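You operate a simulated robot arm through the tools that you are given. There is no shell and no other tool. Be economical: measure what you need, move in short steps, check, and stop when the job is done.

You run a simulated robot arm. Do the job below in one go: nothing can be reset, and whatever is moved stays where it is left.

TASK
Bevel the disc in the cone wheel to the job card's size.
Fine: guard over and water on first; switch and tap end off.

The check looks at the end state, three seconds after you hand in, the way a careful person would. Anything else that was tipped, shoved, dropped, spilled or broken makes it a failure.

THE ROBOT
A 6-joint arm with a two-finger parallel gripper, fixed in place. Base frame: the origin is at the foot of the arm, x ahead of it, y to its left, z up. Lengths are in m, angles in rad, forces in N, time in s.
With the tool pointing down near the work surface it reaches from about 0.2 to 0.64 m from the base axis. Its first joint turns from -1.152 to 1.152 rad. Payload 2.7 kg.
Tool frame: the origin (TCP) lies between the finger pads and is the grasp point; the fingertips stand 0.023 m ahead of it; z points along the fingers, y is the line along which they close. The gripper opens to 0.094 m. The fingers are 0.038 m wide and 0.01 m thick; the gripper's body (0.054 by 0.096 m) begins 0.039 m behind the TCP.
Orientation is that of the tool frame in the base frame, as a unit quaternion [w, x, y, z]. With the fingers straight down and closing along the base's y, the tool's x points along the base's -x, its y along +y and its z along -z.

THE INTERFACE
- The arm moves only by the tool move_arm. Its argument "deltas" is a list of rows, each an object of numbers (a shift or turn left out is 0, a gripper value left out holds the last): "tx", "ty", "tz": the shift along the tool's x, y, z in units of 40 mm (1.0 is 40 mm); "rx", "ry", "rz": the turn, a rotation vector about the tool's x, y, z in units of 5 degrees (1.0 is 5 degrees); "claw": the finger opening in m, from 0 to 0.094. In form: [{"tx": .., "ty": .., "tz": .., "rx": .., "ry": .., "rz": .., "claw": ..}, ...]. A call has 1 to 8 rows; each row shifts and turns the commanded pose from where the row before left it, along the tool's axes as they then stand. A call with a number of a shift or a turn outside -1 to 1 is refused whole. A row lasts 0.2 s, in which the tool goes at most 0.05 m and 0.15 rad; a call with a longer step from one row to the next is refused whole, and so is a gripper value outside its range. Where a pose cannot be reached the arm comes as near as it can. A force on the tool above 90 N (or 10 N above the force at the start of the call, whichever is more), or a blocked arm, ends the call early, and 0.2 s more pass. Each finger travels about 0.045 m/s and halts on what it meets, pressing with about 42 N; the grip force reading is that of the motor and also rises with nothing between the fingers. The clock runs only during rows and for 0.2 s after the last one: add rows that do not move to give the fingers time. It gives the time, the measured TCP pose, the force on the tool (base axes), the opening and the grip force at its end, in the units of the frame above (readings bear some noise), with the torque about the TCP (base axes, N m) and any sound that the robot's microphone picked up.
- Cameras (640 x 400 px; columns grow to the right, rows downward): "scene" is fixed at [0.0753, -0.4405, 1.3963]; the picture's right is [0.74, -0.68, 0.00], its down [-0.45, -0.49, -0.75] and it looks along [0.51, 0.55, -0.67] (base axes); focal length 255 px, centre (320, 200). "wrist" rides on the gripper at [0.086, 0.016, -0.075] in the tool frame; the picture's right is [-0.18, 0.98, 0.00], its down [-0.58, -0.11, -0.81] and it looks along [-0.79, -0.15, 0.59] (tool axes); focal length 243 px, centre (320, 200). There is no depth. A picture from a camera that has moved, and an enlarged one, comes with that camera's place and axes in the base frame and with its lens.
- get_image(camera): a new picture of that camera. It takes no simulated time.
- close_up(camera, box): a new picture of the part [left, top, right, bottom] of that camera's present view, enlarged. It takes no simulated time.
- hand_in(): hands the job in; it is judged then, once.

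Work in short steps. Places have to be worked out from the pictures, the camera data and where the tool is seen: move nearer, look again, correct. Check each grasp and each placing, and mend what went wrong. You have 120 turns and 84 pictures in all, those below and enlarged ones among them. Open the gripper and draw the arm clear of the work before you hand the job in, unless the task says otherwise; then end with one line.

The tools are called after ">>>" by a JSON object that holds its "op" and its "data". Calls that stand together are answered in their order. move_arm: Moves the arm, as the interface text tells. Its arguments: {"type":"object","properties":{"deltas":{"type":"array","items":{"type":"object","properties":{"tx":{"type":"number"},"ty":{"type":"number"},"tz":{"type":"number"},"rx":{"type":"number"},"ry":{"type":"number"},"rz":{"type":"number"},"claw":{"type":"number"}}}}},"required":["deltas"]} The other tools are called the same way: get_image (camera) takes a picture; close_up (camera, box) takes an enlarged picture of a part of a camera's view; hand_in () hands the job in.

At the start:

```text
time_s: 0.0
tool_pos: [0.3316, 0.1116, 1.1792]
tcp_rot: [0.0, 0.0, 1.0, 0.001]
ft_force: [0.6, 0.4, 1.0]
ft_torque: [0.0, 0.01, -0.01]
width: 0.0939
grasp_force: 0.0
```

scene: 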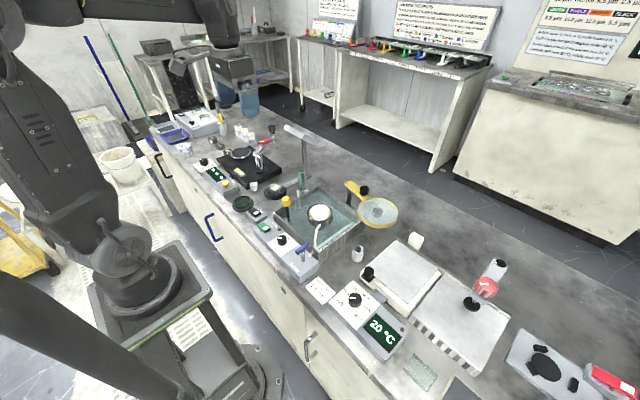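
wrist: 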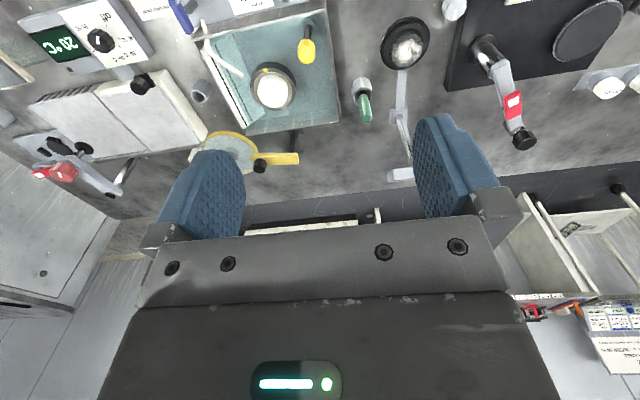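

The bench has many devices; I'll enlarge the central area and the cards to read labels first.

>>> {"op": "close_up", "data": {"camera": "scene", "box": [220, 120, 420, 290]}}

>>> {"op": "close_up", "data": {"camera": "scene", "box": [290, 0, 510, 80]}}

>>> {"op": "close_up", "data": {"camera": "wrist", "box": [170, 0, 450, 180]}}

>>> {"op": "close_up", "data": {"camera": "scene", "box": [500, 0, 640, 110]}}

```text
2.35 times, centred on (320, 205) of scene
camera zoom: at [0.0753, -0.4405, 1.3963], right [0.74, -0.68, 0.0], down [-0.45, -0.49, -0.75], along [0.51, 0.55, -0.67], focal length 599 px, centre (320, 188)
```

zoom: 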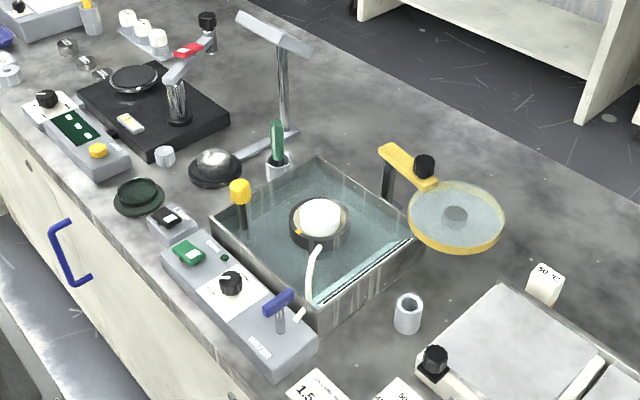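

```text
2.91 times, centred on (400, 40) of scene
camera zoom: at [0.0753, -0.4405, 1.3963], right [0.74, -0.68, 0.0], down [-0.45, -0.49, -0.75], along [0.51, 0.55, -0.67], focal length 741 px, centre (87, 666)
```

zoom: 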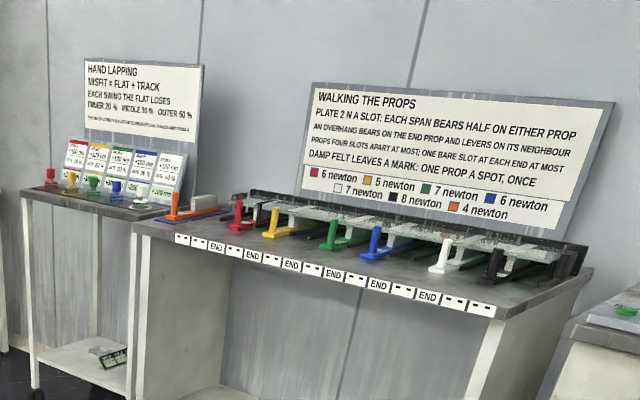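

```text
2.22 times, centred on (310, 90) of wrist
camera zoom: at [0.2456, 0.1295, 1.2541], right [0.19, 0.98, 0.0], down [0.58, -0.11, 0.81], along [0.79, -0.15, -0.59], focal length 539 px, centre (342, 444)
```

zoom: 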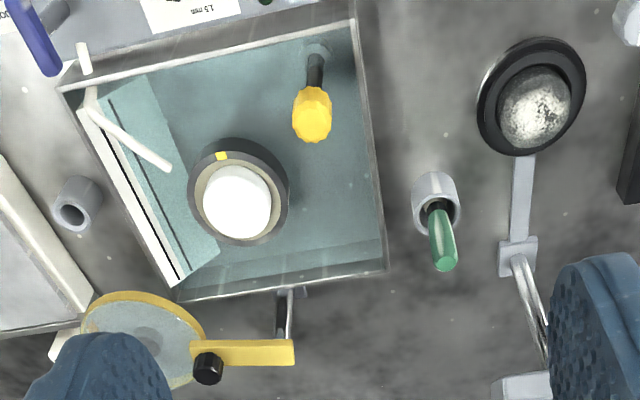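

```text
3.64 times, centred on (570, 55) of scene
camera zoom: at [0.0753, -0.4405, 1.3963], right [0.74, -0.68, 0.0], down [-0.45, -0.49, -0.75], along [0.51, 0.55, -0.67], focal length 926 px, centre (-589, 727)
```

zoom: 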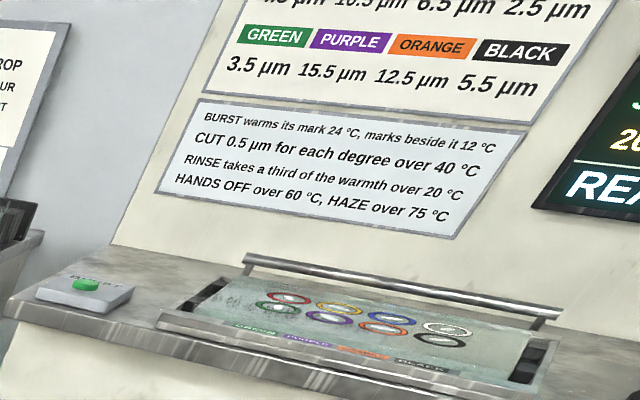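

The basin holds a cone wheel with a tap, switch panel, and a swinging yellow guard; a card reads "1.5 ...". I'll zoom in on the card, panel and basin.

>>> {"op": "close_up", "data": {"camera": "scene", "box": [300, 265, 350, 315]}}

>>> {"op": "close_up", "data": {"camera": "scene", "box": [250, 205, 340, 290]}}

>>> {"op": "close_up", "data": {"camera": "scene", "box": [280, 165, 360, 235]}}

>>> {"op": "close_up", "data": {"camera": "wrist", "box": [230, 0, 280, 30]}}

```text
8.00 times, centred on (325, 290) of scene
camera zoom: at [0.0753, -0.4405, 1.3963], right [0.74, -0.68, 0.0], down [-0.45, -0.49, -0.75], along [0.51, 0.55, -0.67], focal length 2038 px, centre (280, -520)
```

zoom: 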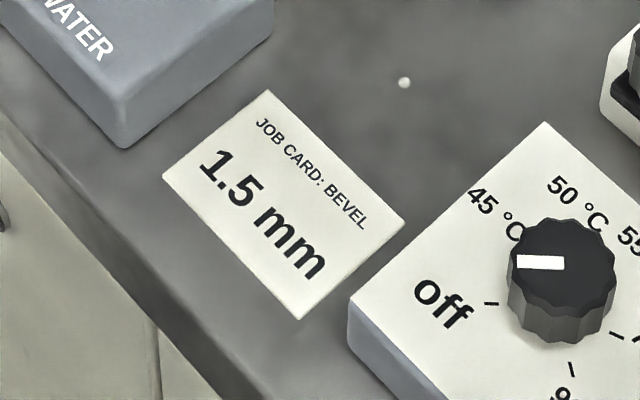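

```text
4.71 times, centred on (295, 248) of scene
camera zoom: at [0.0753, -0.4405, 1.3963], right [0.74, -0.68, 0.0], down [-0.45, -0.49, -0.75], along [0.51, 0.55, -0.67], focal length 1199 px, centre (438, -24)
```

zoom: 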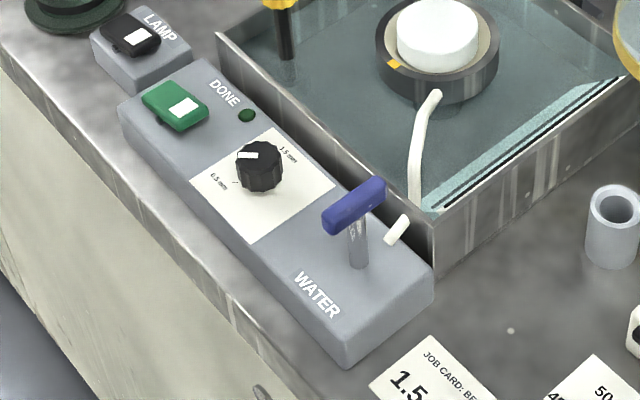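

```text
5.71 times, centred on (320, 200) of scene
camera zoom: at [0.0753, -0.4405, 1.3963], right [0.74, -0.68, 0.0], down [-0.45, -0.49, -0.75], along [0.51, 0.55, -0.67], focal length 1455 px, centre (320, 200)
```

zoom: 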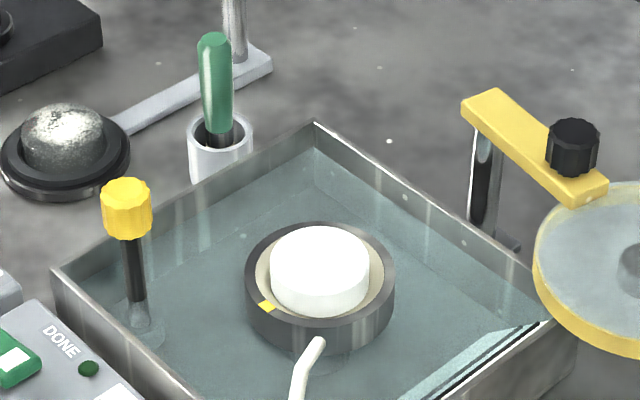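

```text
12.80 times, centred on (255, 15) of wrist
camera zoom: at [0.2456, 0.1295, 1.2541], right [0.19, 0.98, 0.0], down [0.58, -0.11, 0.81], along [0.79, -0.15, -0.59], focal length 3106 px, centre (1152, 2568)
```

zoom: 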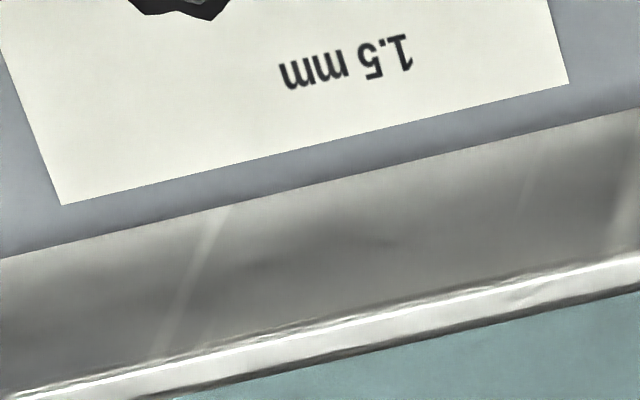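

The job is 1.5 mm; the disc top is at about (0.477, -0.007, 0.815) and the panel with dial, green rocker and WATER tap is nearer to the base at x≈0.32. I'll tilt the wrist to look more steeply at the panel.

>>> {"op": "move_arm", "data": {"deltas": [{"ry": 1, "ty": -0.7}, {"ry": 1, "ty": -0.7}, {"ry": 1, "ty": -0.7}, {"ry": 1, "ty": -0.7}, {"ry": 1}, {"ry": 1}]}}

>>> {"op": "get_image", "data": {"camera": "wrist"}}

```text
time_s: 1.4
tool_pos: [0.3318, -0.0003, 1.1796]
tcp_rot: [-0.26, 0.001, 0.966, 0.001]
ft_force: [-0.4, 0.2, -0.1]
ft_torque: [0.04, 0.02, -0.03]
width: 0.0942
grasp_force: 0.0
```

```text
73 pictures are left
camera wrist: at [0.2949, 0.0174, 1.2878], right [0.16, 0.98, -0.09], down [0.91, -0.11, 0.41], along [0.39, -0.15, -0.91], focal length 243 px, centre (320, 200)
```

wrist: 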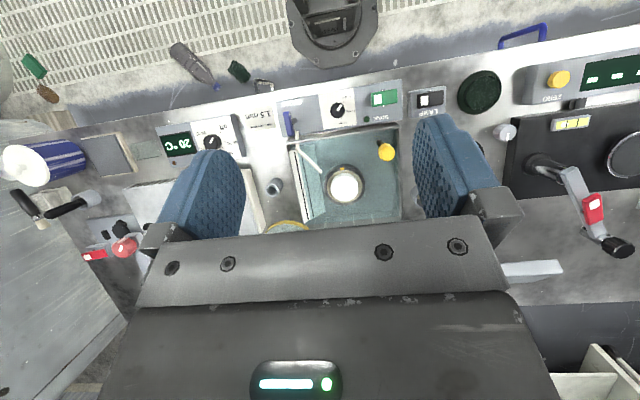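

Good top view of the panel; enlarging it.

>>> {"op": "close_up", "data": {"camera": "wrist", "box": [270, 80, 410, 160]}}

>>> {"op": "close_up", "data": {"camera": "wrist", "box": [250, 125, 420, 235]}}

```text
4.57 times, centred on (340, 120) of wrist
camera zoom: at [0.2949, 0.0174, 1.2878], right [0.16, 0.98, -0.09], down [0.91, -0.11, 0.41], along [0.39, -0.15, -0.91], focal length 1109 px, centre (229, 566)
```

zoom: 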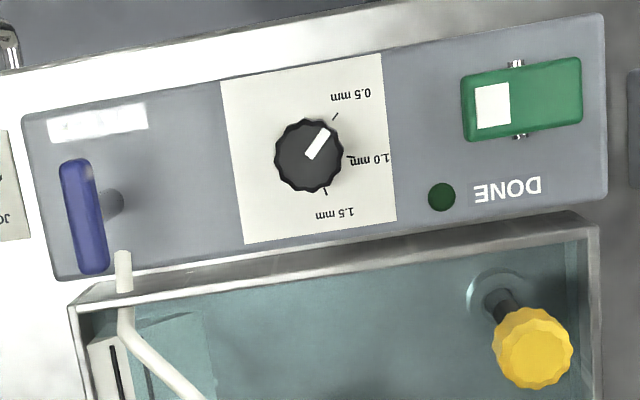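

```text
3.64 times, centred on (335, 180) of wrist
camera zoom: at [0.2949, 0.0174, 1.2878], right [0.16, 0.98, -0.09], down [0.91, -0.11, 0.41], along [0.39, -0.15, -0.91], focal length 882 px, centre (266, 273)
```

zoom: 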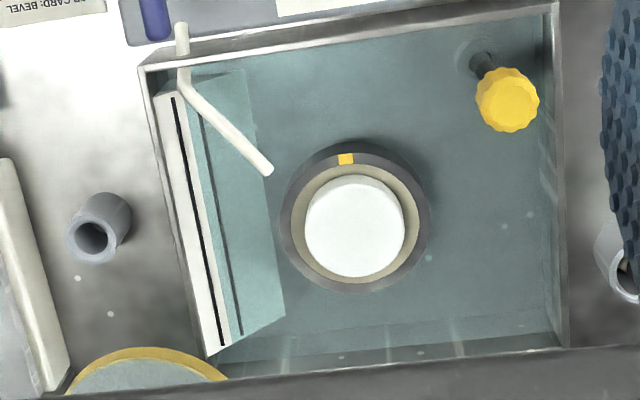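

Pointer is at 0.5 mm; 1.5 mm is about 120° clockwise (from above). I estimate dial ≈(0.326,-0.003), top z≈0.81; I'll level the tool and come down above it to look closer.

>>> {"op": "move_arm", "data": {"deltas": [{"ry": -1}, {"ry": -1}, {"ry": -1}, {"ry": -1}, {"ry": -1}, {"ry": -1}]}}

>>> {"op": "move_arm", "data": {"deltas": [{"tz": 1}, {"tz": 1}, {"tz": 1}, {"tz": 1}, {"tz": 1}, {"tz": 1, "tx": 0.5}]}}

>>> {"op": "get_image", "data": {"camera": "wrist"}}

>>> {"op": "get_image", "data": {"camera": "scene"}}

```text
time_s: 2.8
tool_pos: [0.332, -0.0001, 1.1784]
tcp_rot: [0.001, 0.001, 1.0, 0.0]
ft_force: [-0.2, 0.4, 0.7]
ft_torque: [-0.02, -0.02, 0.03]
width: 0.0942
grasp_force: 0.0
```

```text
time_s: 4.2
tool_pos: [0.3106, 0.0005, 0.9381]
tcp_rot: [0.002, 0.001, 1.0, 0.001]
ft_force: [0.5, -0.1, 0.0]
ft_torque: [-0.03, 0.0, -0.02]
width: 0.0942
grasp_force: 0.1
```

```text
70 pictures are left
camera wrist: at [0.2246, 0.0169, 1.0129], right [0.19, 0.98, 0.0], down [0.58, -0.11, 0.81], along [0.79, -0.15, -0.59], focal length 243 px, centre (320, 200)
```

wrist: 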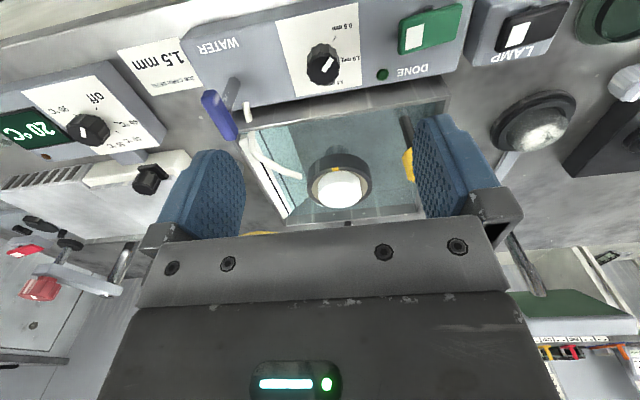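

```text
69 pictures are left
```

scene: 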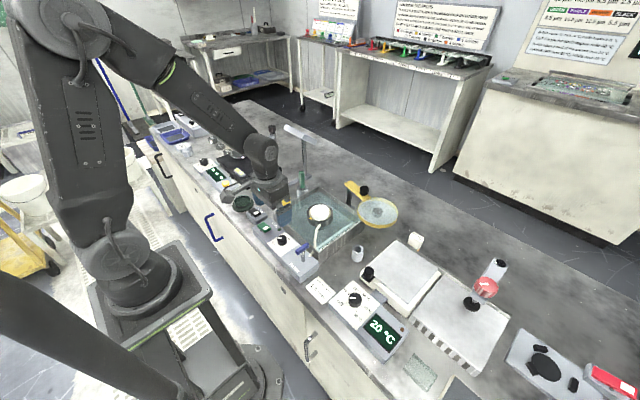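

Dial ≈ (0.326, -0.001), top between z 0.78 and 0.81. I'll move over it, pre-rotate −60°, narrow the claw, and lower to tips ~0.84.

>>> {"op": "move_arm", "data": {"deltas": [{"tx": -0.385, "claw": 0.06}, {"rz": -1}, {"rz": -1}, {"rz": -1}, {"rz": -1}, {"rz": -1}, {"rz": -1}]}}

>>> {"op": "move_arm", "data": {"deltas": [{"rz": -1}, {"rz": -1}, {"rz": -1}, {"rz": -1}, {"rz": -1}, {"rz": -1}, {"tz": 1}, {"tz": 0.9}]}}

>>> {"op": "get_image", "data": {"camera": "wrist"}}

>>> {"op": "close_up", "data": {"camera": "scene", "box": [230, 190, 350, 290]}}

```text
time_s: 5.8
tool_pos: [0.3275, 0.0018, 0.9395]
tcp_rot: [0.001, -0.259, 0.966, 0.0]
ft_force: [0.3, -0.5, -1.2]
ft_torque: [0.02, 0.02, 0.0]
width: 0.06
grasp_force: 0.0
```

```text
time_s: 7.6
tool_pos: [0.3273, -0.0, 0.8634]
tcp_rot: [0.001, -0.5, 0.866, 0.0]
ft_force: [-0.1, 1.1, -0.1]
ft_torque: [0.01, 0.01, 0.01]
width: 0.0599
grasp_force: 0.0
```

```text
68 pictures are left
camera wrist: at [0.2699, -0.0655, 0.9382], right [-0.76, 0.65, 0.0], down [0.38, 0.45, 0.81], along [0.53, 0.61, -0.59], focal length 243 px, centre (320, 200)
```

wrist: 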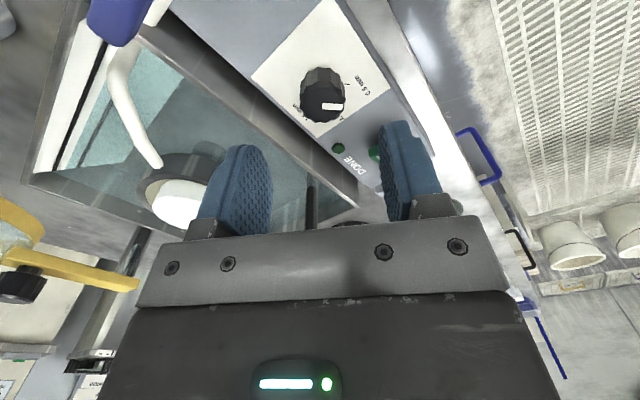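

```text
4.00 times, centred on (290, 240) of scene
camera zoom: at [0.0753, -0.4405, 1.3963], right [0.74, -0.68, 0.0], down [-0.45, -0.49, -0.75], along [0.51, 0.55, -0.67], focal length 1019 px, centre (440, 40)
```

zoom: 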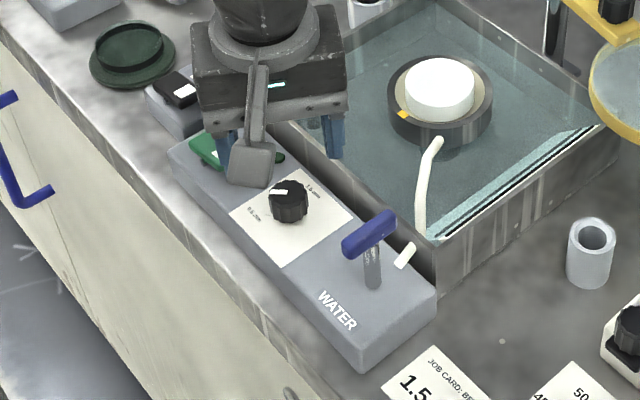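

Knob top refined to about (0.326, 0.001, 0.805), and the TCP is directly over it. Lowering to tips ≈0.792 and closing.

>>> {"op": "move_arm", "data": {"deltas": [{"tz": 0.6}, {"tz": 0.6}, {}]}}

>>> {"op": "get_image", "data": {"camera": "wrist"}}

```text
time_s: 8.3
tool_pos: [0.3291, 0.0006, 0.8228]
tcp_rot: [0.006, -0.495, 0.869, -0.001]
ft_force: [-14.9, -0.9, 29.0]
ft_torque: [-0.21, -0.85, -0.17]
width: 0.0549
grasp_force: 0.1
stopped in row 3: the force on the tool passed its limit at 111 N (the readings are from after the stop); the commanded pose is now the measured one
```

```text
66 pictures are left
camera wrist: at [0.2712, -0.065, 0.8961], right [-0.75, 0.66, -0.01], down [0.38, 0.44, 0.81], along [0.54, 0.61, -0.58], focal length 243 px, centre (320, 200)
```

wrist: 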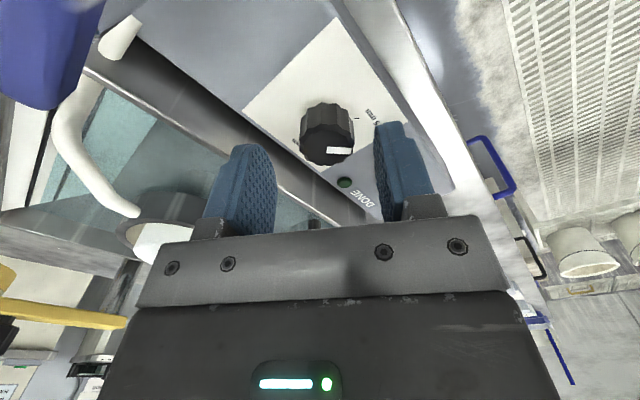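

Something stopped the tips at z≈0.80, probably the outer finger on the basin rim (force toward −x). Lifting slightly and looking from the scene.

>>> {"op": "move_arm", "data": {"deltas": [{"tz": -0.3}, {"claw": 0.06}]}}

>>> {"op": "close_up", "data": {"camera": "scene", "box": [250, 200, 330, 260]}}

>>> {"op": "close_up", "data": {"camera": "wrist", "box": [190, 60, 460, 230]}}

```text
time_s: 8.9
tool_pos: [0.3305, -0.0005, 0.8332]
tcp_rot: [0.006, -0.496, 0.868, -0.001]
ft_force: [0.3, 0.9, -0.3]
ft_torque: [0.03, 0.0, 0.01]
width: 0.0598
grasp_force: 0.1
```

```text
6.67 times, centred on (290, 230) of scene
camera zoom: at [0.0753, -0.4405, 1.3963], right [0.74, -0.68, 0.0], down [-0.45, -0.49, -0.75], along [0.51, 0.55, -0.67], focal length 1698 px, centre (520, 0)
```

zoom: 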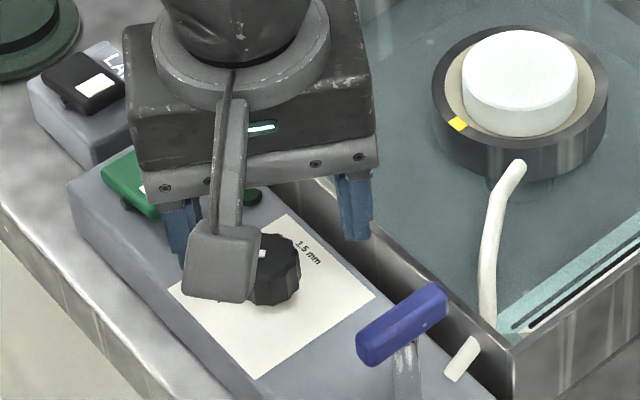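

```text
2.35 times, centred on (325, 145) of wrist
camera zoom: at [0.2718, -0.0658, 0.9072], right [-0.75, 0.66, -0.01], down [0.38, 0.44, 0.81], along [0.54, 0.61, -0.58], focal length 571 px, centre (308, 329)
```

zoom: 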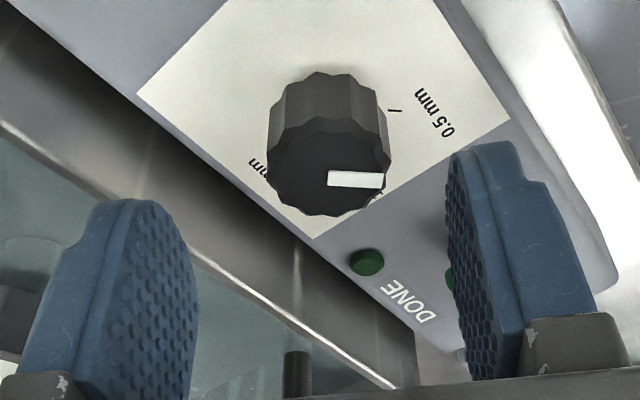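

The outer finger was over the basin rim (x≈0.368). I'll narrow to 0.042, recentre on the knob (0.324, 0), lower to TCP 0.813 and close.

>>> {"op": "move_arm", "data": {"deltas": [{"tx": 0.08, "ty": 0.14, "claw": 0.042}, {}, {"tz": 0.25}, {"tz": 0.25}, {}]}}

>>> {"op": "close_up", "data": {"camera": "wrist", "box": [190, 60, 460, 230]}}

```text
time_s: 10.1
tool_pos: [0.3237, -0.0008, 0.8133]
tcp_rot: [0.006, -0.496, 0.868, -0.001]
ft_force: [0.1, 0.9, 0.4]
ft_torque: [0.01, 0.0, 0.04]
width: 0.042
grasp_force: 0.0
```

```text
2.35 times, centred on (325, 145) of wrist
camera zoom: at [0.266, -0.0657, 0.887], right [-0.75, 0.66, -0.01], down [0.38, 0.44, 0.81], along [0.54, 0.61, -0.58], focal length 571 px, centre (308, 329)
```

zoom: 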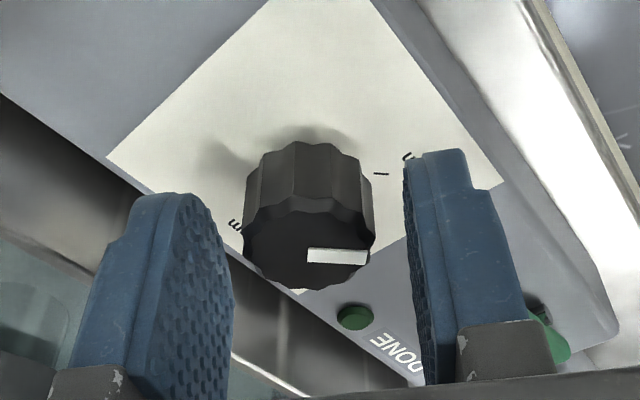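

Fingers straddle the knob; panel surface is ≈0.780, knob top ≈0.803. Lowering 5 mm more and closing.

>>> {"op": "move_arm", "data": {"deltas": [{"tz": 0.12}, {"claw": 0.02}, {}, {}]}}

```text
time_s: 11.1
tool_pos: [0.3256, 0.0006, 0.8079]
tcp_rot: [0.006, -0.497, 0.868, -0.001]
ft_force: [0.8, -0.5, -2.4]
ft_torque: [0.66, 0.28, -0.02]
width: 0.0276
grasp_force: 44.9
```

Knob gripped (27.6 mm). Turning clockwise (positive rz) by 75° in two calls then checking.

>>> {"op": "move_arm", "data": {"deltas": [{"rz": 1}, {"rz": 1}, {"rz": 1}, {"rz": 1}, {"rz": 1}, {"rz": 1}, {"rz": 1}, {"rz": 1}]}}

>>> {"op": "move_arm", "data": {"deltas": [{"rz": 1}, {"rz": 1}, {"rz": 1}, {"rz": 1}, {"rz": 1}, {"rz": 1}, {"rz": 1}]}}

>>> {"op": "close_up", "data": {"camera": "wrist", "box": [190, 60, 460, 230]}}

```text
time_s: 12.9
tool_pos: [0.3265, 0.0001, 0.8073]
tcp_rot: [0.006, -0.168, 0.986, 0.001]
ft_force: [5.5, -25.1, -21.9]
ft_torque: [0.44, -0.79, -0.01]
width: 0.0279
grasp_force: 45.2
```

```text
time_s: 14.5
tool_pos: [0.3247, -0.0006, 0.8088]
tcp_rot: [0.005, 0.137, 0.991, 0.003]
ft_force: [9.3, -31.2, -25.5]
ft_torque: [-0.74, -0.33, 0.04]
width: 0.0277
grasp_force: 44.8
```

```text
2.35 times, centred on (325, 145) of wrist
camera zoom: at [0.245, 0.0398, 0.8825], right [0.44, 0.9, 0.01], down [0.52, -0.26, 0.81], along [0.73, -0.36, -0.58], focal length 571 px, centre (308, 329)
```

zoom: 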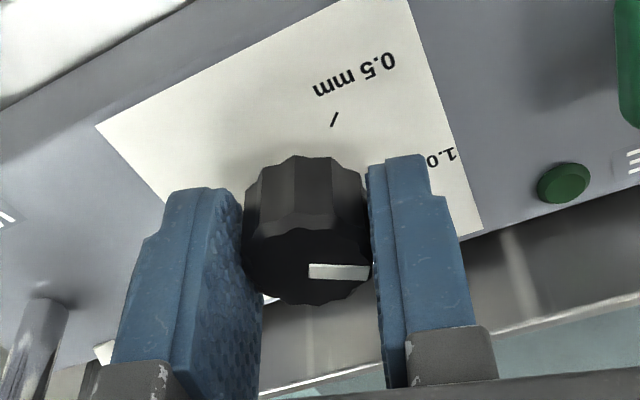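

The pointer follows the gripper exactly, now ~75° turned. Another 40°, then check against the 1.5 tick.

>>> {"op": "move_arm", "data": {"deltas": [{"rz": 1}, {"rz": 1}, {"rz": 1}, {"rz": 1}, {"rz": 1}, {"rz": 1}, {"rz": 1}, {"rz": 1}]}}

>>> {"op": "close_up", "data": {"camera": "wrist", "box": [190, 60, 460, 230]}}

>>> {"op": "close_up", "data": {"camera": "scene", "box": [260, 215, 310, 255]}}

```text
time_s: 16.3
tool_pos: [0.3256, -0.0004, 0.8072]
tcp_rot: [0.005, 0.467, 0.884, 0.005]
ft_force: [0.9, -28.6, 22.6]
ft_torque: [-1.01, 0.38, -0.05]
width: 0.0279
grasp_force: 44.5
```

```text
2.35 times, centred on (325, 145) of wrist
camera zoom: at [0.2883, 0.0816, 0.8831], right [0.92, 0.4, 0.01], down [0.23, -0.54, 0.81], along [0.33, -0.74, -0.59], focal length 571 px, centre (308, 329)
```

zoom: 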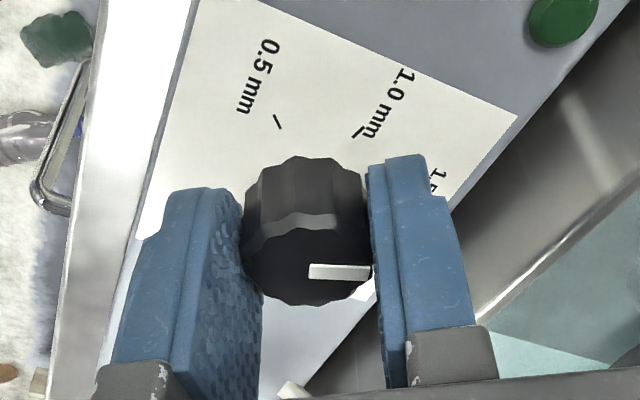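

```text
10.00 times, centred on (285, 235) of scene
camera zoom: at [0.0751, -0.441, 1.3961], right [0.74, -0.68, 0.0], down [-0.45, -0.49, -0.75], along [0.51, 0.55, -0.67], focal length 2547 px, centre (670, -150)
```

zoom: 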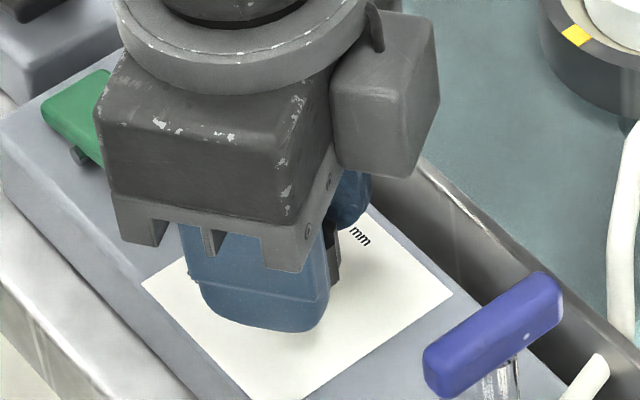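

Releasing and lifting to verify the pointer.

>>> {"op": "move_arm", "data": {"deltas": [{"claw": 0.042}, {}, {"tz": -0.8}, {"tz": -0.8}]}}

>>> {"op": "close_up", "data": {"camera": "wrist", "box": [210, 20, 450, 170]}}

```text
time_s: 17.3
tool_pos: [0.325, -0.0007, 0.8721]
tcp_rot: [0.004, 0.466, 0.885, 0.004]
ft_force: [-0.2, -0.3, 0.4]
ft_torque: [-0.03, 0.02, -0.02]
width: 0.0419
grasp_force: 0.0
```

```text
2.67 times, centred on (330, 95) of wrist
camera zoom: at [0.2882, 0.0809, 0.9469], right [0.91, 0.4, 0.01], down [0.23, -0.54, 0.81], along [0.33, -0.74, -0.59], focal length 647 px, centre (293, 480)
```

zoom: 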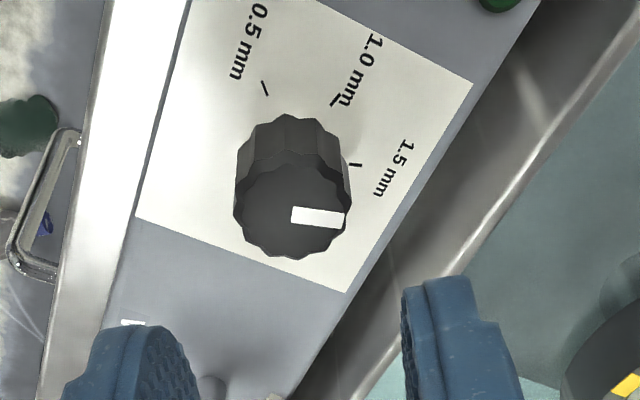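

Pointer lies close to the 1.5 tick; magnify to measure any remaining error.

>>> {"op": "close_up", "data": {"camera": "wrist", "box": [290, 50, 380, 120]}}

```text
5.71 times, centred on (335, 85) of wrist
camera zoom: at [0.2882, 0.0809, 0.9469], right [0.91, 0.4, 0.01], down [0.23, -0.54, 0.81], along [0.33, -0.74, -0.59], focal length 1386 px, centre (234, 857)
```

zoom: 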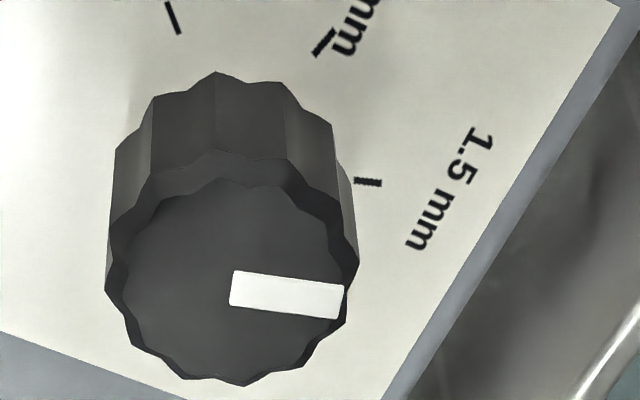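

Geometry gives pointer ≈15° versus 1.5 tick ≈20–21°, so I overshot about 5°. Regripping and turning back 5°.

>>> {"op": "move_arm", "data": {"deltas": [{"tz": 0.8}, {"tz": 0.8}, {}, {"claw": 0.02}, {}, {}, {"rz": -1}, {}]}}

>>> {"op": "move_arm", "data": {"deltas": [{"claw": 0.042}, {}, {"tz": -0.8}, {"tz": -0.8}]}}

>>> {"op": "close_up", "data": {"camera": "wrist", "box": [290, 50, 380, 120]}}

```text
time_s: 19.1
tool_pos: [0.3236, 0.0006, 0.8088]
tcp_rot: [0.005, 0.426, 0.905, 0.004]
ft_force: [0.1, 1.4, 2.3]
ft_torque: [0.01, 0.93, -0.02]
width: 0.0275
grasp_force: 44.9
```

```text
time_s: 20.1
tool_pos: [0.3233, 0.0006, 0.8717]
tcp_rot: [0.004, 0.426, 0.905, 0.004]
ft_force: [-0.8, 0.6, 0.3]
ft_torque: [0.0, -0.01, -0.02]
width: 0.0418
grasp_force: 0.2
```

```text
5.71 times, centred on (335, 85) of wrist
camera zoom: at [0.2798, 0.0789, 0.9462], right [0.88, 0.48, 0.01], down [0.28, -0.52, 0.81], along [0.4, -0.7, -0.59], focal length 1386 px, centre (234, 857)
```

zoom: 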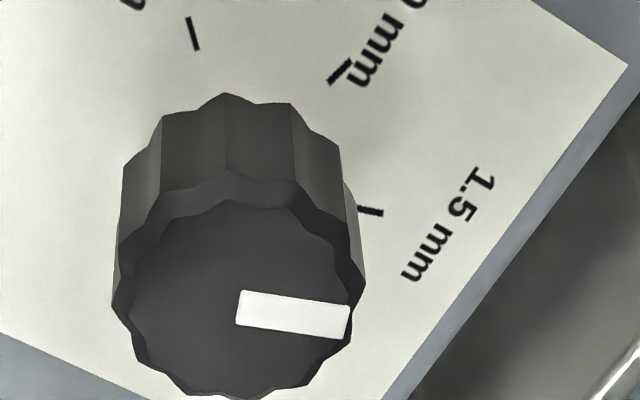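

Pointer is now parallel with the 1.5 tick. Next the guard: rise and rotate to −75° so the fingers close along the guard's swing direction.

>>> {"op": "move_arm", "data": {"deltas": [{"tz": -1, "rz": -1}, {"tz": -1, "rz": -1}, {"tz": -1, "rz": -1}, {"rz": -1}, {"rz": -1}, {"rz": -1}, {"rz": -1}, {"rz": -1}]}}

>>> {"op": "move_arm", "data": {"deltas": [{"rz": -1}, {"rz": -1}, {"rz": -1}, {"rz": -1}, {"rz": -1}, {"rz": -1}, {"rz": -1}, {"rz": -1}]}}

>>> {"op": "move_arm", "data": {"deltas": [{"rz": -1}, {"rz": -1}, {"rz": -1}, {"rz": -1}, {"rz": -1}, {"rz": -1}, {"rz": -1}, {"rz": -1}]}}

```text
time_s: 21.9
tool_pos: [0.3231, 0.001, 0.9919]
tcp_rot: [0.006, 0.091, 0.996, 0.002]
ft_force: [-0.2, -0.6, 0.1]
ft_torque: [0.04, -0.01, -0.01]
width: 0.0421
grasp_force: 0.1
```

```text
time_s: 23.7
tool_pos: [0.3217, 0.0001, 0.9934]
tcp_rot: [0.006, -0.256, 0.967, 0.0]
ft_force: [0.0, -0.1, 0.3]
ft_torque: [-0.01, 0.01, 0.01]
width: 0.042
grasp_force: 0.1
```

```text
time_s: 25.5
tool_pos: [0.3224, -0.0005, 0.9919]
tcp_rot: [0.005, -0.572, 0.821, -0.002]
ft_force: [0.2, 0.6, -0.4]
ft_torque: [0.01, 0.01, 0.02]
width: 0.042
grasp_force: 0.2
```

Now translating to above the guard's knob (≈0.60, −0.075).

>>> {"op": "move_arm", "data": {"deltas": [{"ty": -1, "tx": -0.09, "claw": 0.06}, {"ty": -1, "tx": -0.09}, {"ty": -1, "tx": -0.09}, {"ty": -1, "tx": -0.09}, {"ty": -1, "tx": -0.09}, {"ty": -1, "tx": -0.09}, {"ty": -1, "tx": -0.09}]}}

>>> {"op": "get_image", "data": {"camera": "wrist"}}

>>> {"op": "close_up", "data": {"camera": "scene", "box": [300, 140, 420, 240]}}

```text
time_s: 27.1
tool_pos: [0.5958, -0.0745, 0.9955]
tcp_rot: [0.006, -0.57, 0.822, -0.001]
ft_force: [0.7, 0.8, 0.6]
ft_torque: [0.0, 0.03, 0.01]
width: 0.0599
grasp_force: 0.0
```

```text
56 pictures are left
camera wrist: at [0.5498, -0.1499, 1.0696], right [-0.86, 0.52, -0.01], down [0.3, 0.5, 0.81], along [0.42, 0.69, -0.58], focal length 243 px, centre (320, 200)
```

wrist: 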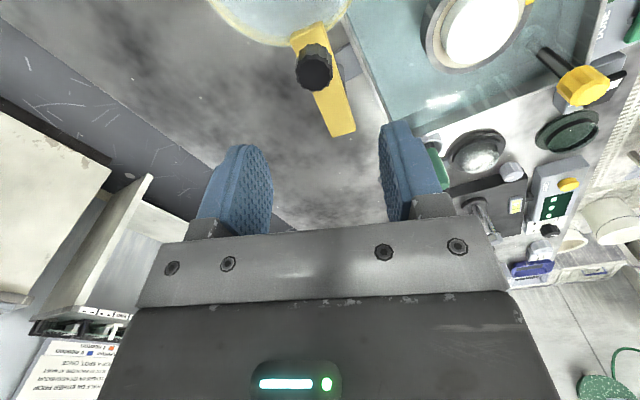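

```text
4.00 times, centred on (360, 190) of scene
camera zoom: at [0.0753, -0.4405, 1.3963], right [0.74, -0.68, 0.0], down [-0.45, -0.49, -0.75], along [0.51, 0.55, -0.67], focal length 1019 px, centre (160, 240)
```

zoom: 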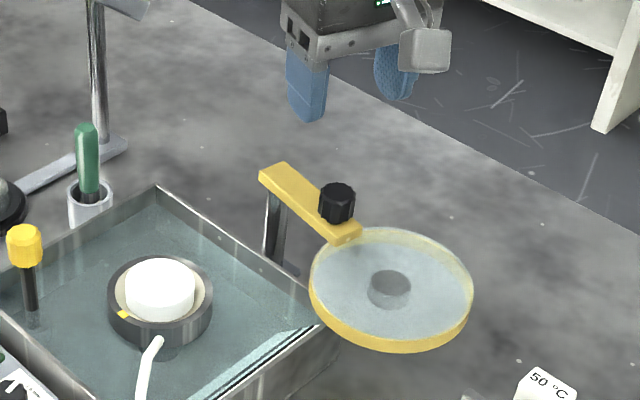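

Guard knob is at ≈(0.6035, −0.072), top ≈0.88. Centring and lowering to TCP 0.91 for a check.

>>> {"op": "move_arm", "data": {"deltas": [{"tx": -0.125, "ty": -0.16}, {"tz": 1}, {"tz": 1.0}, {}]}}

>>> {"op": "get_image", "data": {"camera": "wrist"}}

>>> {"op": "close_up", "data": {"camera": "scene", "box": [330, 150, 410, 220]}}

```text
time_s: 28.1
tool_pos: [0.6016, -0.0705, 0.916]
tcp_rot: [0.005, -0.569, 0.822, -0.002]
ft_force: [0.0, 0.4, 0.1]
ft_torque: [0.01, -0.01, -0.03]
width: 0.0597
grasp_force: 0.1
```

```text
54 pictures are left
camera wrist: at [0.556, -0.1461, 0.9893], right [-0.86, 0.52, -0.01], down [0.3, 0.5, 0.81], along [0.42, 0.69, -0.58], focal length 243 px, centre (320, 200)
```

wrist: 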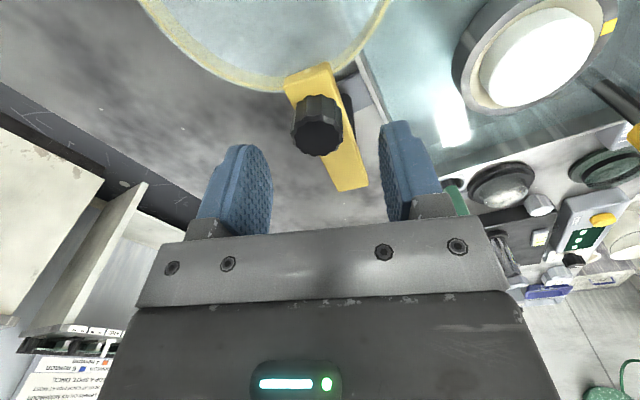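

```text
5.71 times, centred on (370, 185) of scene
camera zoom: at [0.0753, -0.4405, 1.3963], right [0.74, -0.68, 0.0], down [-0.45, -0.49, -0.75], along [0.51, 0.55, -0.67], focal length 1455 px, centre (34, 286)
```

zoom: 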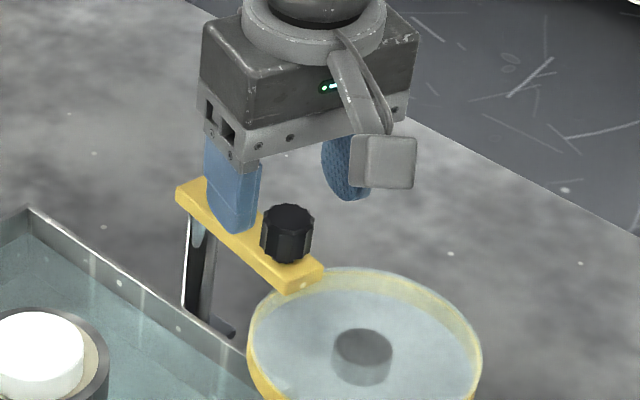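

Knob is straddled by the fingers; lowering 29 mm and closing on it.

>>> {"op": "move_arm", "data": {"deltas": [{"ty": -0.07, "tx": -0.03, "tz": 0.36}, {"tz": 0.36}, {}]}}

>>> {"op": "move_arm", "data": {"deltas": [{"claw": 0.01}, {}, {}, {}]}}

>>> {"op": "get_image", "data": {"camera": "wrist"}}

```text
time_s: 28.9
tool_pos: [0.606, -0.0715, 0.8856]
tcp_rot: [0.006, -0.57, 0.821, -0.003]
ft_force: [-0.1, -0.5, 0.7]
ft_torque: [0.01, -0.02, -0.02]
width: 0.0602
grasp_force: 0.1
```

```text
time_s: 29.9
tool_pos: [0.6047, -0.0708, 0.8867]
tcp_rot: [0.003, -0.571, 0.821, 0.0]
ft_force: [-24.0, 6.7, 5.8]
ft_torque: [0.12, 0.44, -0.19]
width: 0.0275
grasp_force: 44.9
```

```text
52 pictures are left
camera wrist: at [0.5584, -0.1454, 0.9599], right [-0.86, 0.52, 0.0], down [0.3, 0.5, 0.81], along [0.42, 0.69, -0.59], focal length 243 px, centre (320, 200)
```

wrist: 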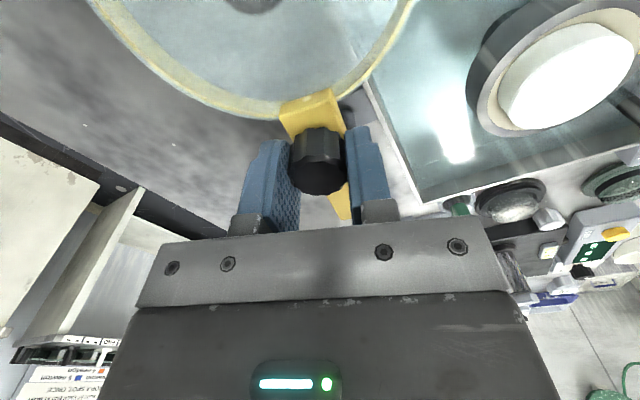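

Knob held (27.5 mm). Swinging the guard along an arc about its post (≈(0.618, 0.002), r≈0.074), 4 steps first.

>>> {"op": "move_arm", "data": {"deltas": [{"ty": 0.16, "tx": 0.02, "rz": 1}, {"ty": 0.16, "tx": 0.02, "rz": 1}, {"ty": 0.16, "tx": 0.02, "rz": 1}, {"ty": 0.16, "tx": 0.02, "rz": 1}]}}

>>> {"op": "close_up", "data": {"camera": "scene", "box": [290, 140, 430, 250]}}

```text
time_s: 30.9
tool_pos: [0.5817, -0.0641, 0.8858]
tcp_rot: [0.005, -0.417, 0.909, -0.002]
ft_force: [6.3, -10.7, -10.3]
ft_torque: [0.83, -0.27, -0.7]
width: 0.0273
grasp_force: 45.0
```

```text
3.64 times, centred on (360, 195) of scene
camera zoom: at [0.0757, -0.4408, 1.3962], right [0.74, -0.68, 0.0], down [-0.45, -0.49, -0.75], along [0.5, 0.55, -0.67], focal length 926 px, centre (174, 218)
```

zoom: 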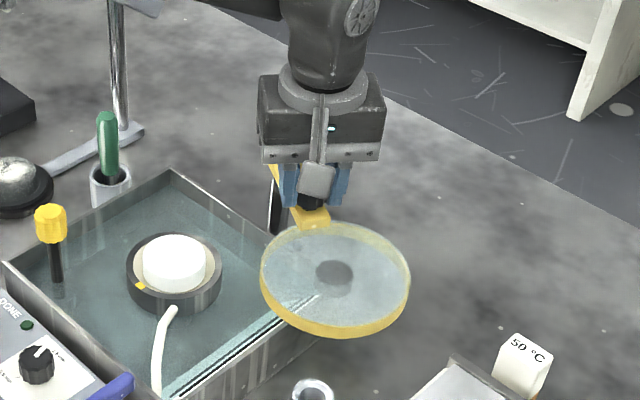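

The guard swings freely. Continuing 6 more steps.

>>> {"op": "move_arm", "data": {"deltas": [{"ty": 0.16, "tx": 0.02, "rz": 1}, {"ty": 0.16, "tx": 0.02, "rz": 1}, {"ty": 0.16, "tx": 0.02, "rz": 1}, {"ty": 0.16, "tx": 0.02, "rz": 1}, {"ty": 0.16, "tx": 0.02, "rz": 1}, {"ty": 0.16, "tx": 0.02, "rz": 1}]}}

>>> {"op": "close_up", "data": {"camera": "scene", "box": [290, 140, 430, 250]}}

```text
time_s: 32.3
tool_pos: [0.5556, -0.0354, 0.8853]
tcp_rot: [0.005, -0.169, 0.986, 0.0]
ft_force: [-0.1, -9.7, -8.6]
ft_torque: [0.43, 0.05, -0.5]
width: 0.0275
grasp_force: 44.8
```

```text
3.64 times, centred on (360, 195) of scene
camera zoom: at [0.0755, -0.4407, 1.3962], right [0.74, -0.68, 0.0], down [-0.45, -0.49, -0.75], along [0.51, 0.55, -0.67], focal length 926 px, centre (174, 218)
```

zoom: 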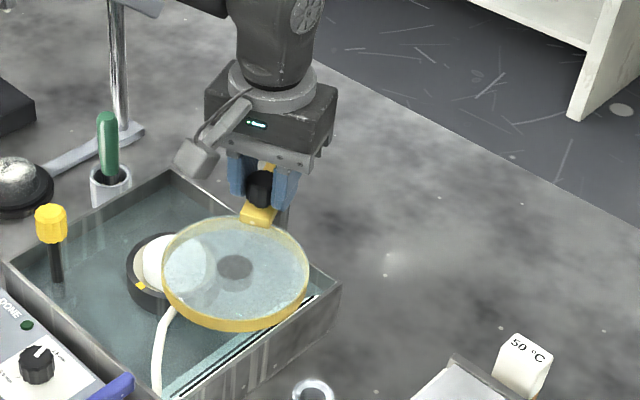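

Circle fit gives the post at (0.618, 0) and ~26° remaining to be over the wheel. Five more steps.

>>> {"op": "move_arm", "data": {"deltas": [{"ty": 0.16, "tx": 0.02, "rz": 1}, {"ty": 0.16, "tx": 0.02, "rz": 1}, {"ty": 0.16, "tx": 0.02, "rz": 1}, {"ty": 0.16, "tx": 0.02, "rz": 1}, {"ty": 0.16, "tx": 0.02, "rz": 1}, {}]}}

>>> {"op": "close_up", "data": {"camera": "scene", "box": [270, 140, 390, 240]}}

```text
time_s: 33.7
tool_pos: [0.5477, -0.0056, 0.8871]
tcp_rot: [0.01, 0.048, 0.999, 0.002]
ft_force: [26.0, -10.2, -13.4]
ft_torque: [-0.85, -0.28, 0.05]
width: 0.0275
grasp_force: 44.3
```

```text
4.00 times, centred on (330, 190) of scene
camera zoom: at [0.0762, -0.4407, 1.3962], right [0.74, -0.68, 0.0], down [-0.45, -0.49, -0.75], along [0.5, 0.55, -0.67], focal length 1019 px, centre (280, 240)
```

zoom: 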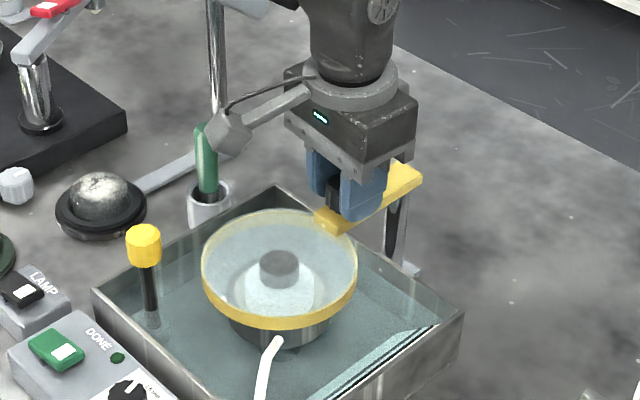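

The guard hub is now centred above the disc. Releasing and lifting away, then checking alignment.

>>> {"op": "move_arm", "data": {"deltas": [{"claw": 0.06}, {}, {}, {"tz": -0.8}, {"tz": -1}, {"tz": -1}, {"tz": -1, "tx": 0.5}]}}

>>> {"op": "get_image", "data": {"camera": "wrist"}}

>>> {"op": "close_up", "data": {"camera": "scene", "box": [270, 140, 390, 240]}}

```text
time_s: 35.3
tool_pos: [0.5242, -0.0012, 1.0398]
tcp_rot: [0.007, 0.049, 0.999, 0.002]
ft_force: [-0.7, 0.4, -0.2]
ft_torque: [0.03, -0.04, 0.0]
width: 0.0602
grasp_force: 0.1
```

```text
48 pictures are left
camera wrist: at [0.4392, 0.0234, 1.114], right [0.28, 0.96, 0.01], down [0.56, -0.17, 0.81], along [0.78, -0.22, -0.58], focal length 243 px, centre (320, 200)
```

wrist: 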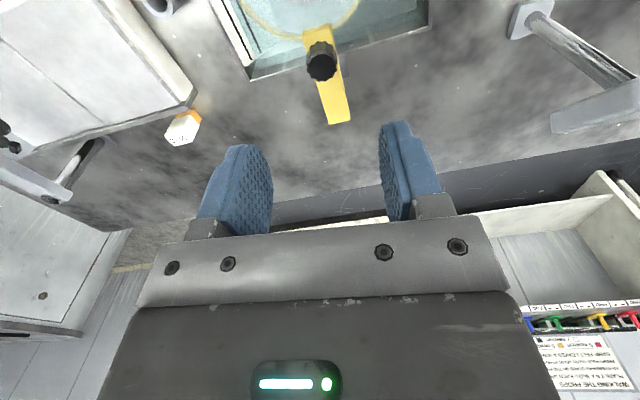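

```text
4.00 times, centred on (330, 190) of scene
camera zoom: at [0.0753, -0.4405, 1.3963], right [0.74, -0.68, 0.0], down [-0.45, -0.49, -0.75], along [0.51, 0.55, -0.67], focal length 1019 px, centre (280, 240)
```

zoom: 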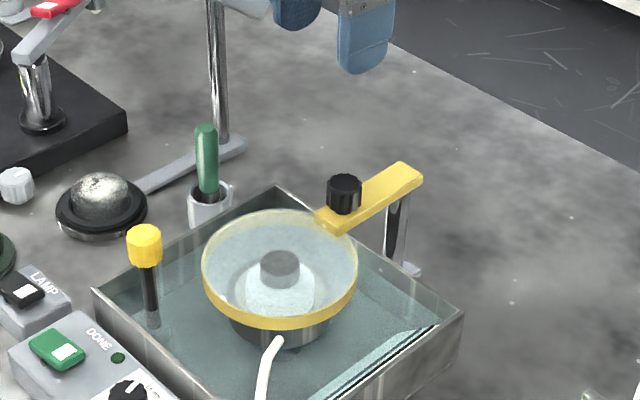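

Guard is over. Now to the WATER tap: handle ≈(0.332, −0.094, 0.83), a T-bar lying along x. Moving above it for a close look.

>>> {"op": "move_arm", "data": {"deltas": [{"tx": 0.91, "ty": -0.556}, {"tx": 0.91, "ty": -0.556}, {"tx": 0.91, "ty": -0.556}, {"tx": 0.91, "ty": -0.556}, {"tx": 0.91, "ty": -0.556}, {"rz": -1, "tz": 1}, {"tz": 1}]}}

>>> {"op": "get_image", "data": {"camera": "wrist"}}

>>> {"op": "close_up", "data": {"camera": "scene", "box": [270, 215, 340, 275]}}

```text
time_s: 36.9
tool_pos: [0.3335, -0.0969, 0.9544]
tcp_rot: [0.006, 0.004, 1.0, 0.003]
ft_force: [-0.1, 0.5, -0.1]
ft_torque: [-0.01, -0.04, 0.02]
width: 0.06
grasp_force: 0.0
```

```text
46 pictures are left
camera wrist: at [0.2462, -0.0778, 1.0281], right [0.19, 0.98, 0.01], down [0.57, -0.12, 0.81], along [0.8, -0.15, -0.58], focal length 243 px, centre (320, 200)
```

wrist: 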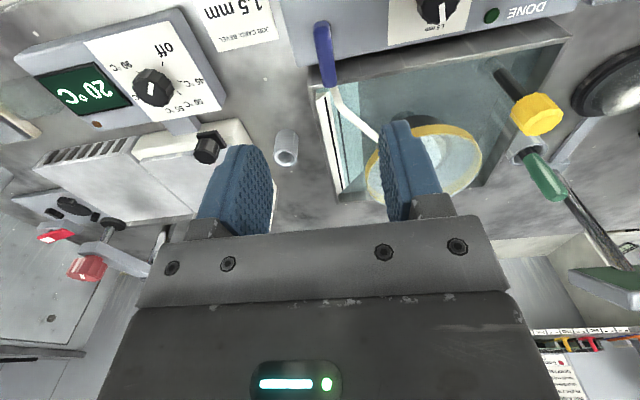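

```text
6.67 times, centred on (305, 245) of scene
camera zoom: at [0.0753, -0.4405, 1.3963], right [0.74, -0.68, 0.0], down [-0.45, -0.49, -0.75], along [0.51, 0.55, -0.67], focal length 1698 px, centre (420, -100)
```

zoom: 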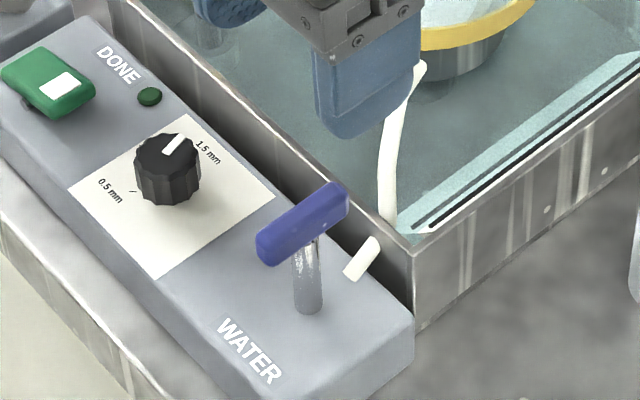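

The handle centre refines to (0.332, −0.090, 0.833), well above the pipe stub. Lowering around it (tips ≈0.816) and checking.

>>> {"op": "move_arm", "data": {"deltas": [{"ty": 0.17, "tx": 0.04, "claw": 0.05}, {"tz": 1}, {"tz": 1}, {"tz": 0.5}, {"tz": 0.37}, {}]}}

>>> {"op": "get_image", "data": {"camera": "wrist"}}

>>> {"op": "close_up", "data": {"camera": "scene", "box": [270, 215, 340, 275]}}

```text
time_s: 38.3
tool_pos: [0.333, -0.0892, 0.8397]
tcp_rot: [0.007, 0.005, 1.0, 0.001]
ft_force: [0.7, 1.1, -0.2]
ft_torque: [0.01, 0.0, -0.02]
width: 0.0502
grasp_force: 0.1
```

```text
44 pictures are left
camera wrist: at [0.2459, -0.0715, 0.9138], right [0.19, 0.98, 0.01], down [0.57, -0.12, 0.81], along [0.8, -0.15, -0.58], focal length 243 px, centre (320, 200)
```

wrist: 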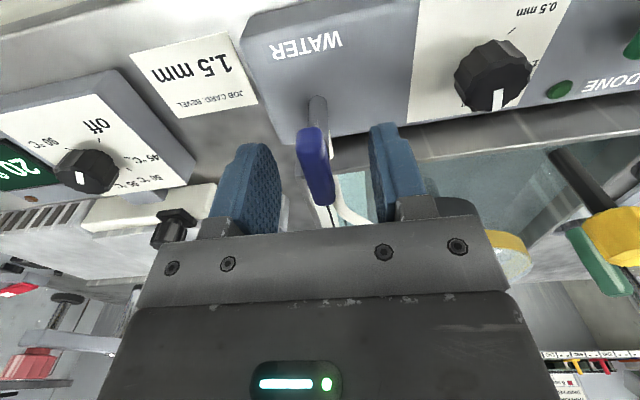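

```text
6.67 times, centred on (305, 245) of scene
camera zoom: at [0.0753, -0.4405, 1.3963], right [0.74, -0.68, 0.0], down [-0.45, -0.49, -0.75], along [0.51, 0.55, -0.67], focal length 1698 px, centre (420, -100)
```

zoom: 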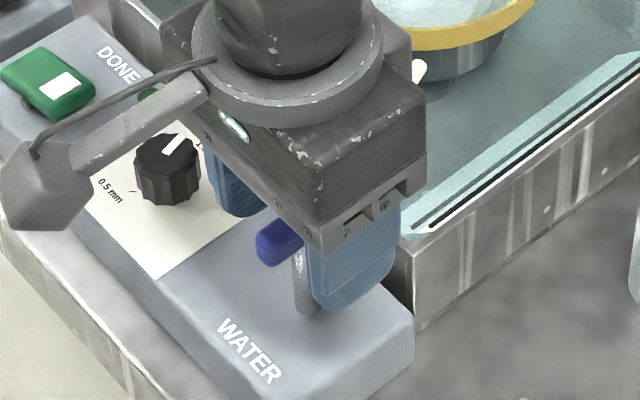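

Handle is between the fingers. Closing, then trying a small 20° counter-clockwise turn (the usual opening sense), watching torque.

>>> {"op": "move_arm", "data": {"deltas": [{"claw": 0.005}, {}, {}, {}, {"rz": -1}, {"rz": -1}, {"rz": -1}, {"rz": -1}]}}

>>> {"op": "get_image", "data": {"camera": "wrist"}}

```text
time_s: 40.1
tool_pos: [0.333, -0.0895, 0.8392]
tcp_rot: [0.007, -0.17, 0.985, 0.001]
ft_force: [0.0, -34.5, -12.7]
ft_torque: [-0.22, 0.16, 0.01]
width: 0.0116
grasp_force: 45.2
```

```text
42 pictures are left
camera wrist: at [0.2452, -0.1026, 0.9139], right [-0.16, 0.99, 0.0], down [0.57, 0.09, 0.81], along [0.8, 0.13, -0.58], focal length 243 px, centre (320, 200)
```

wrist: 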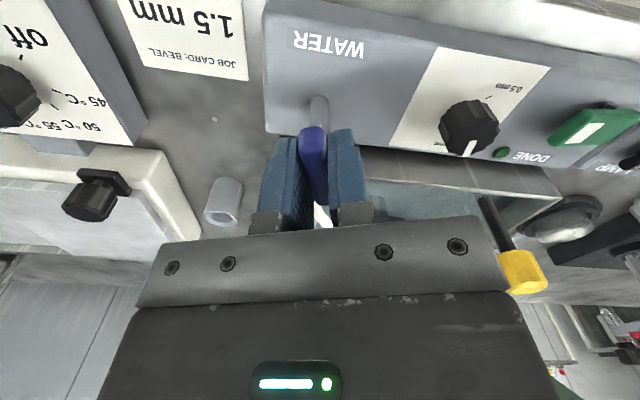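

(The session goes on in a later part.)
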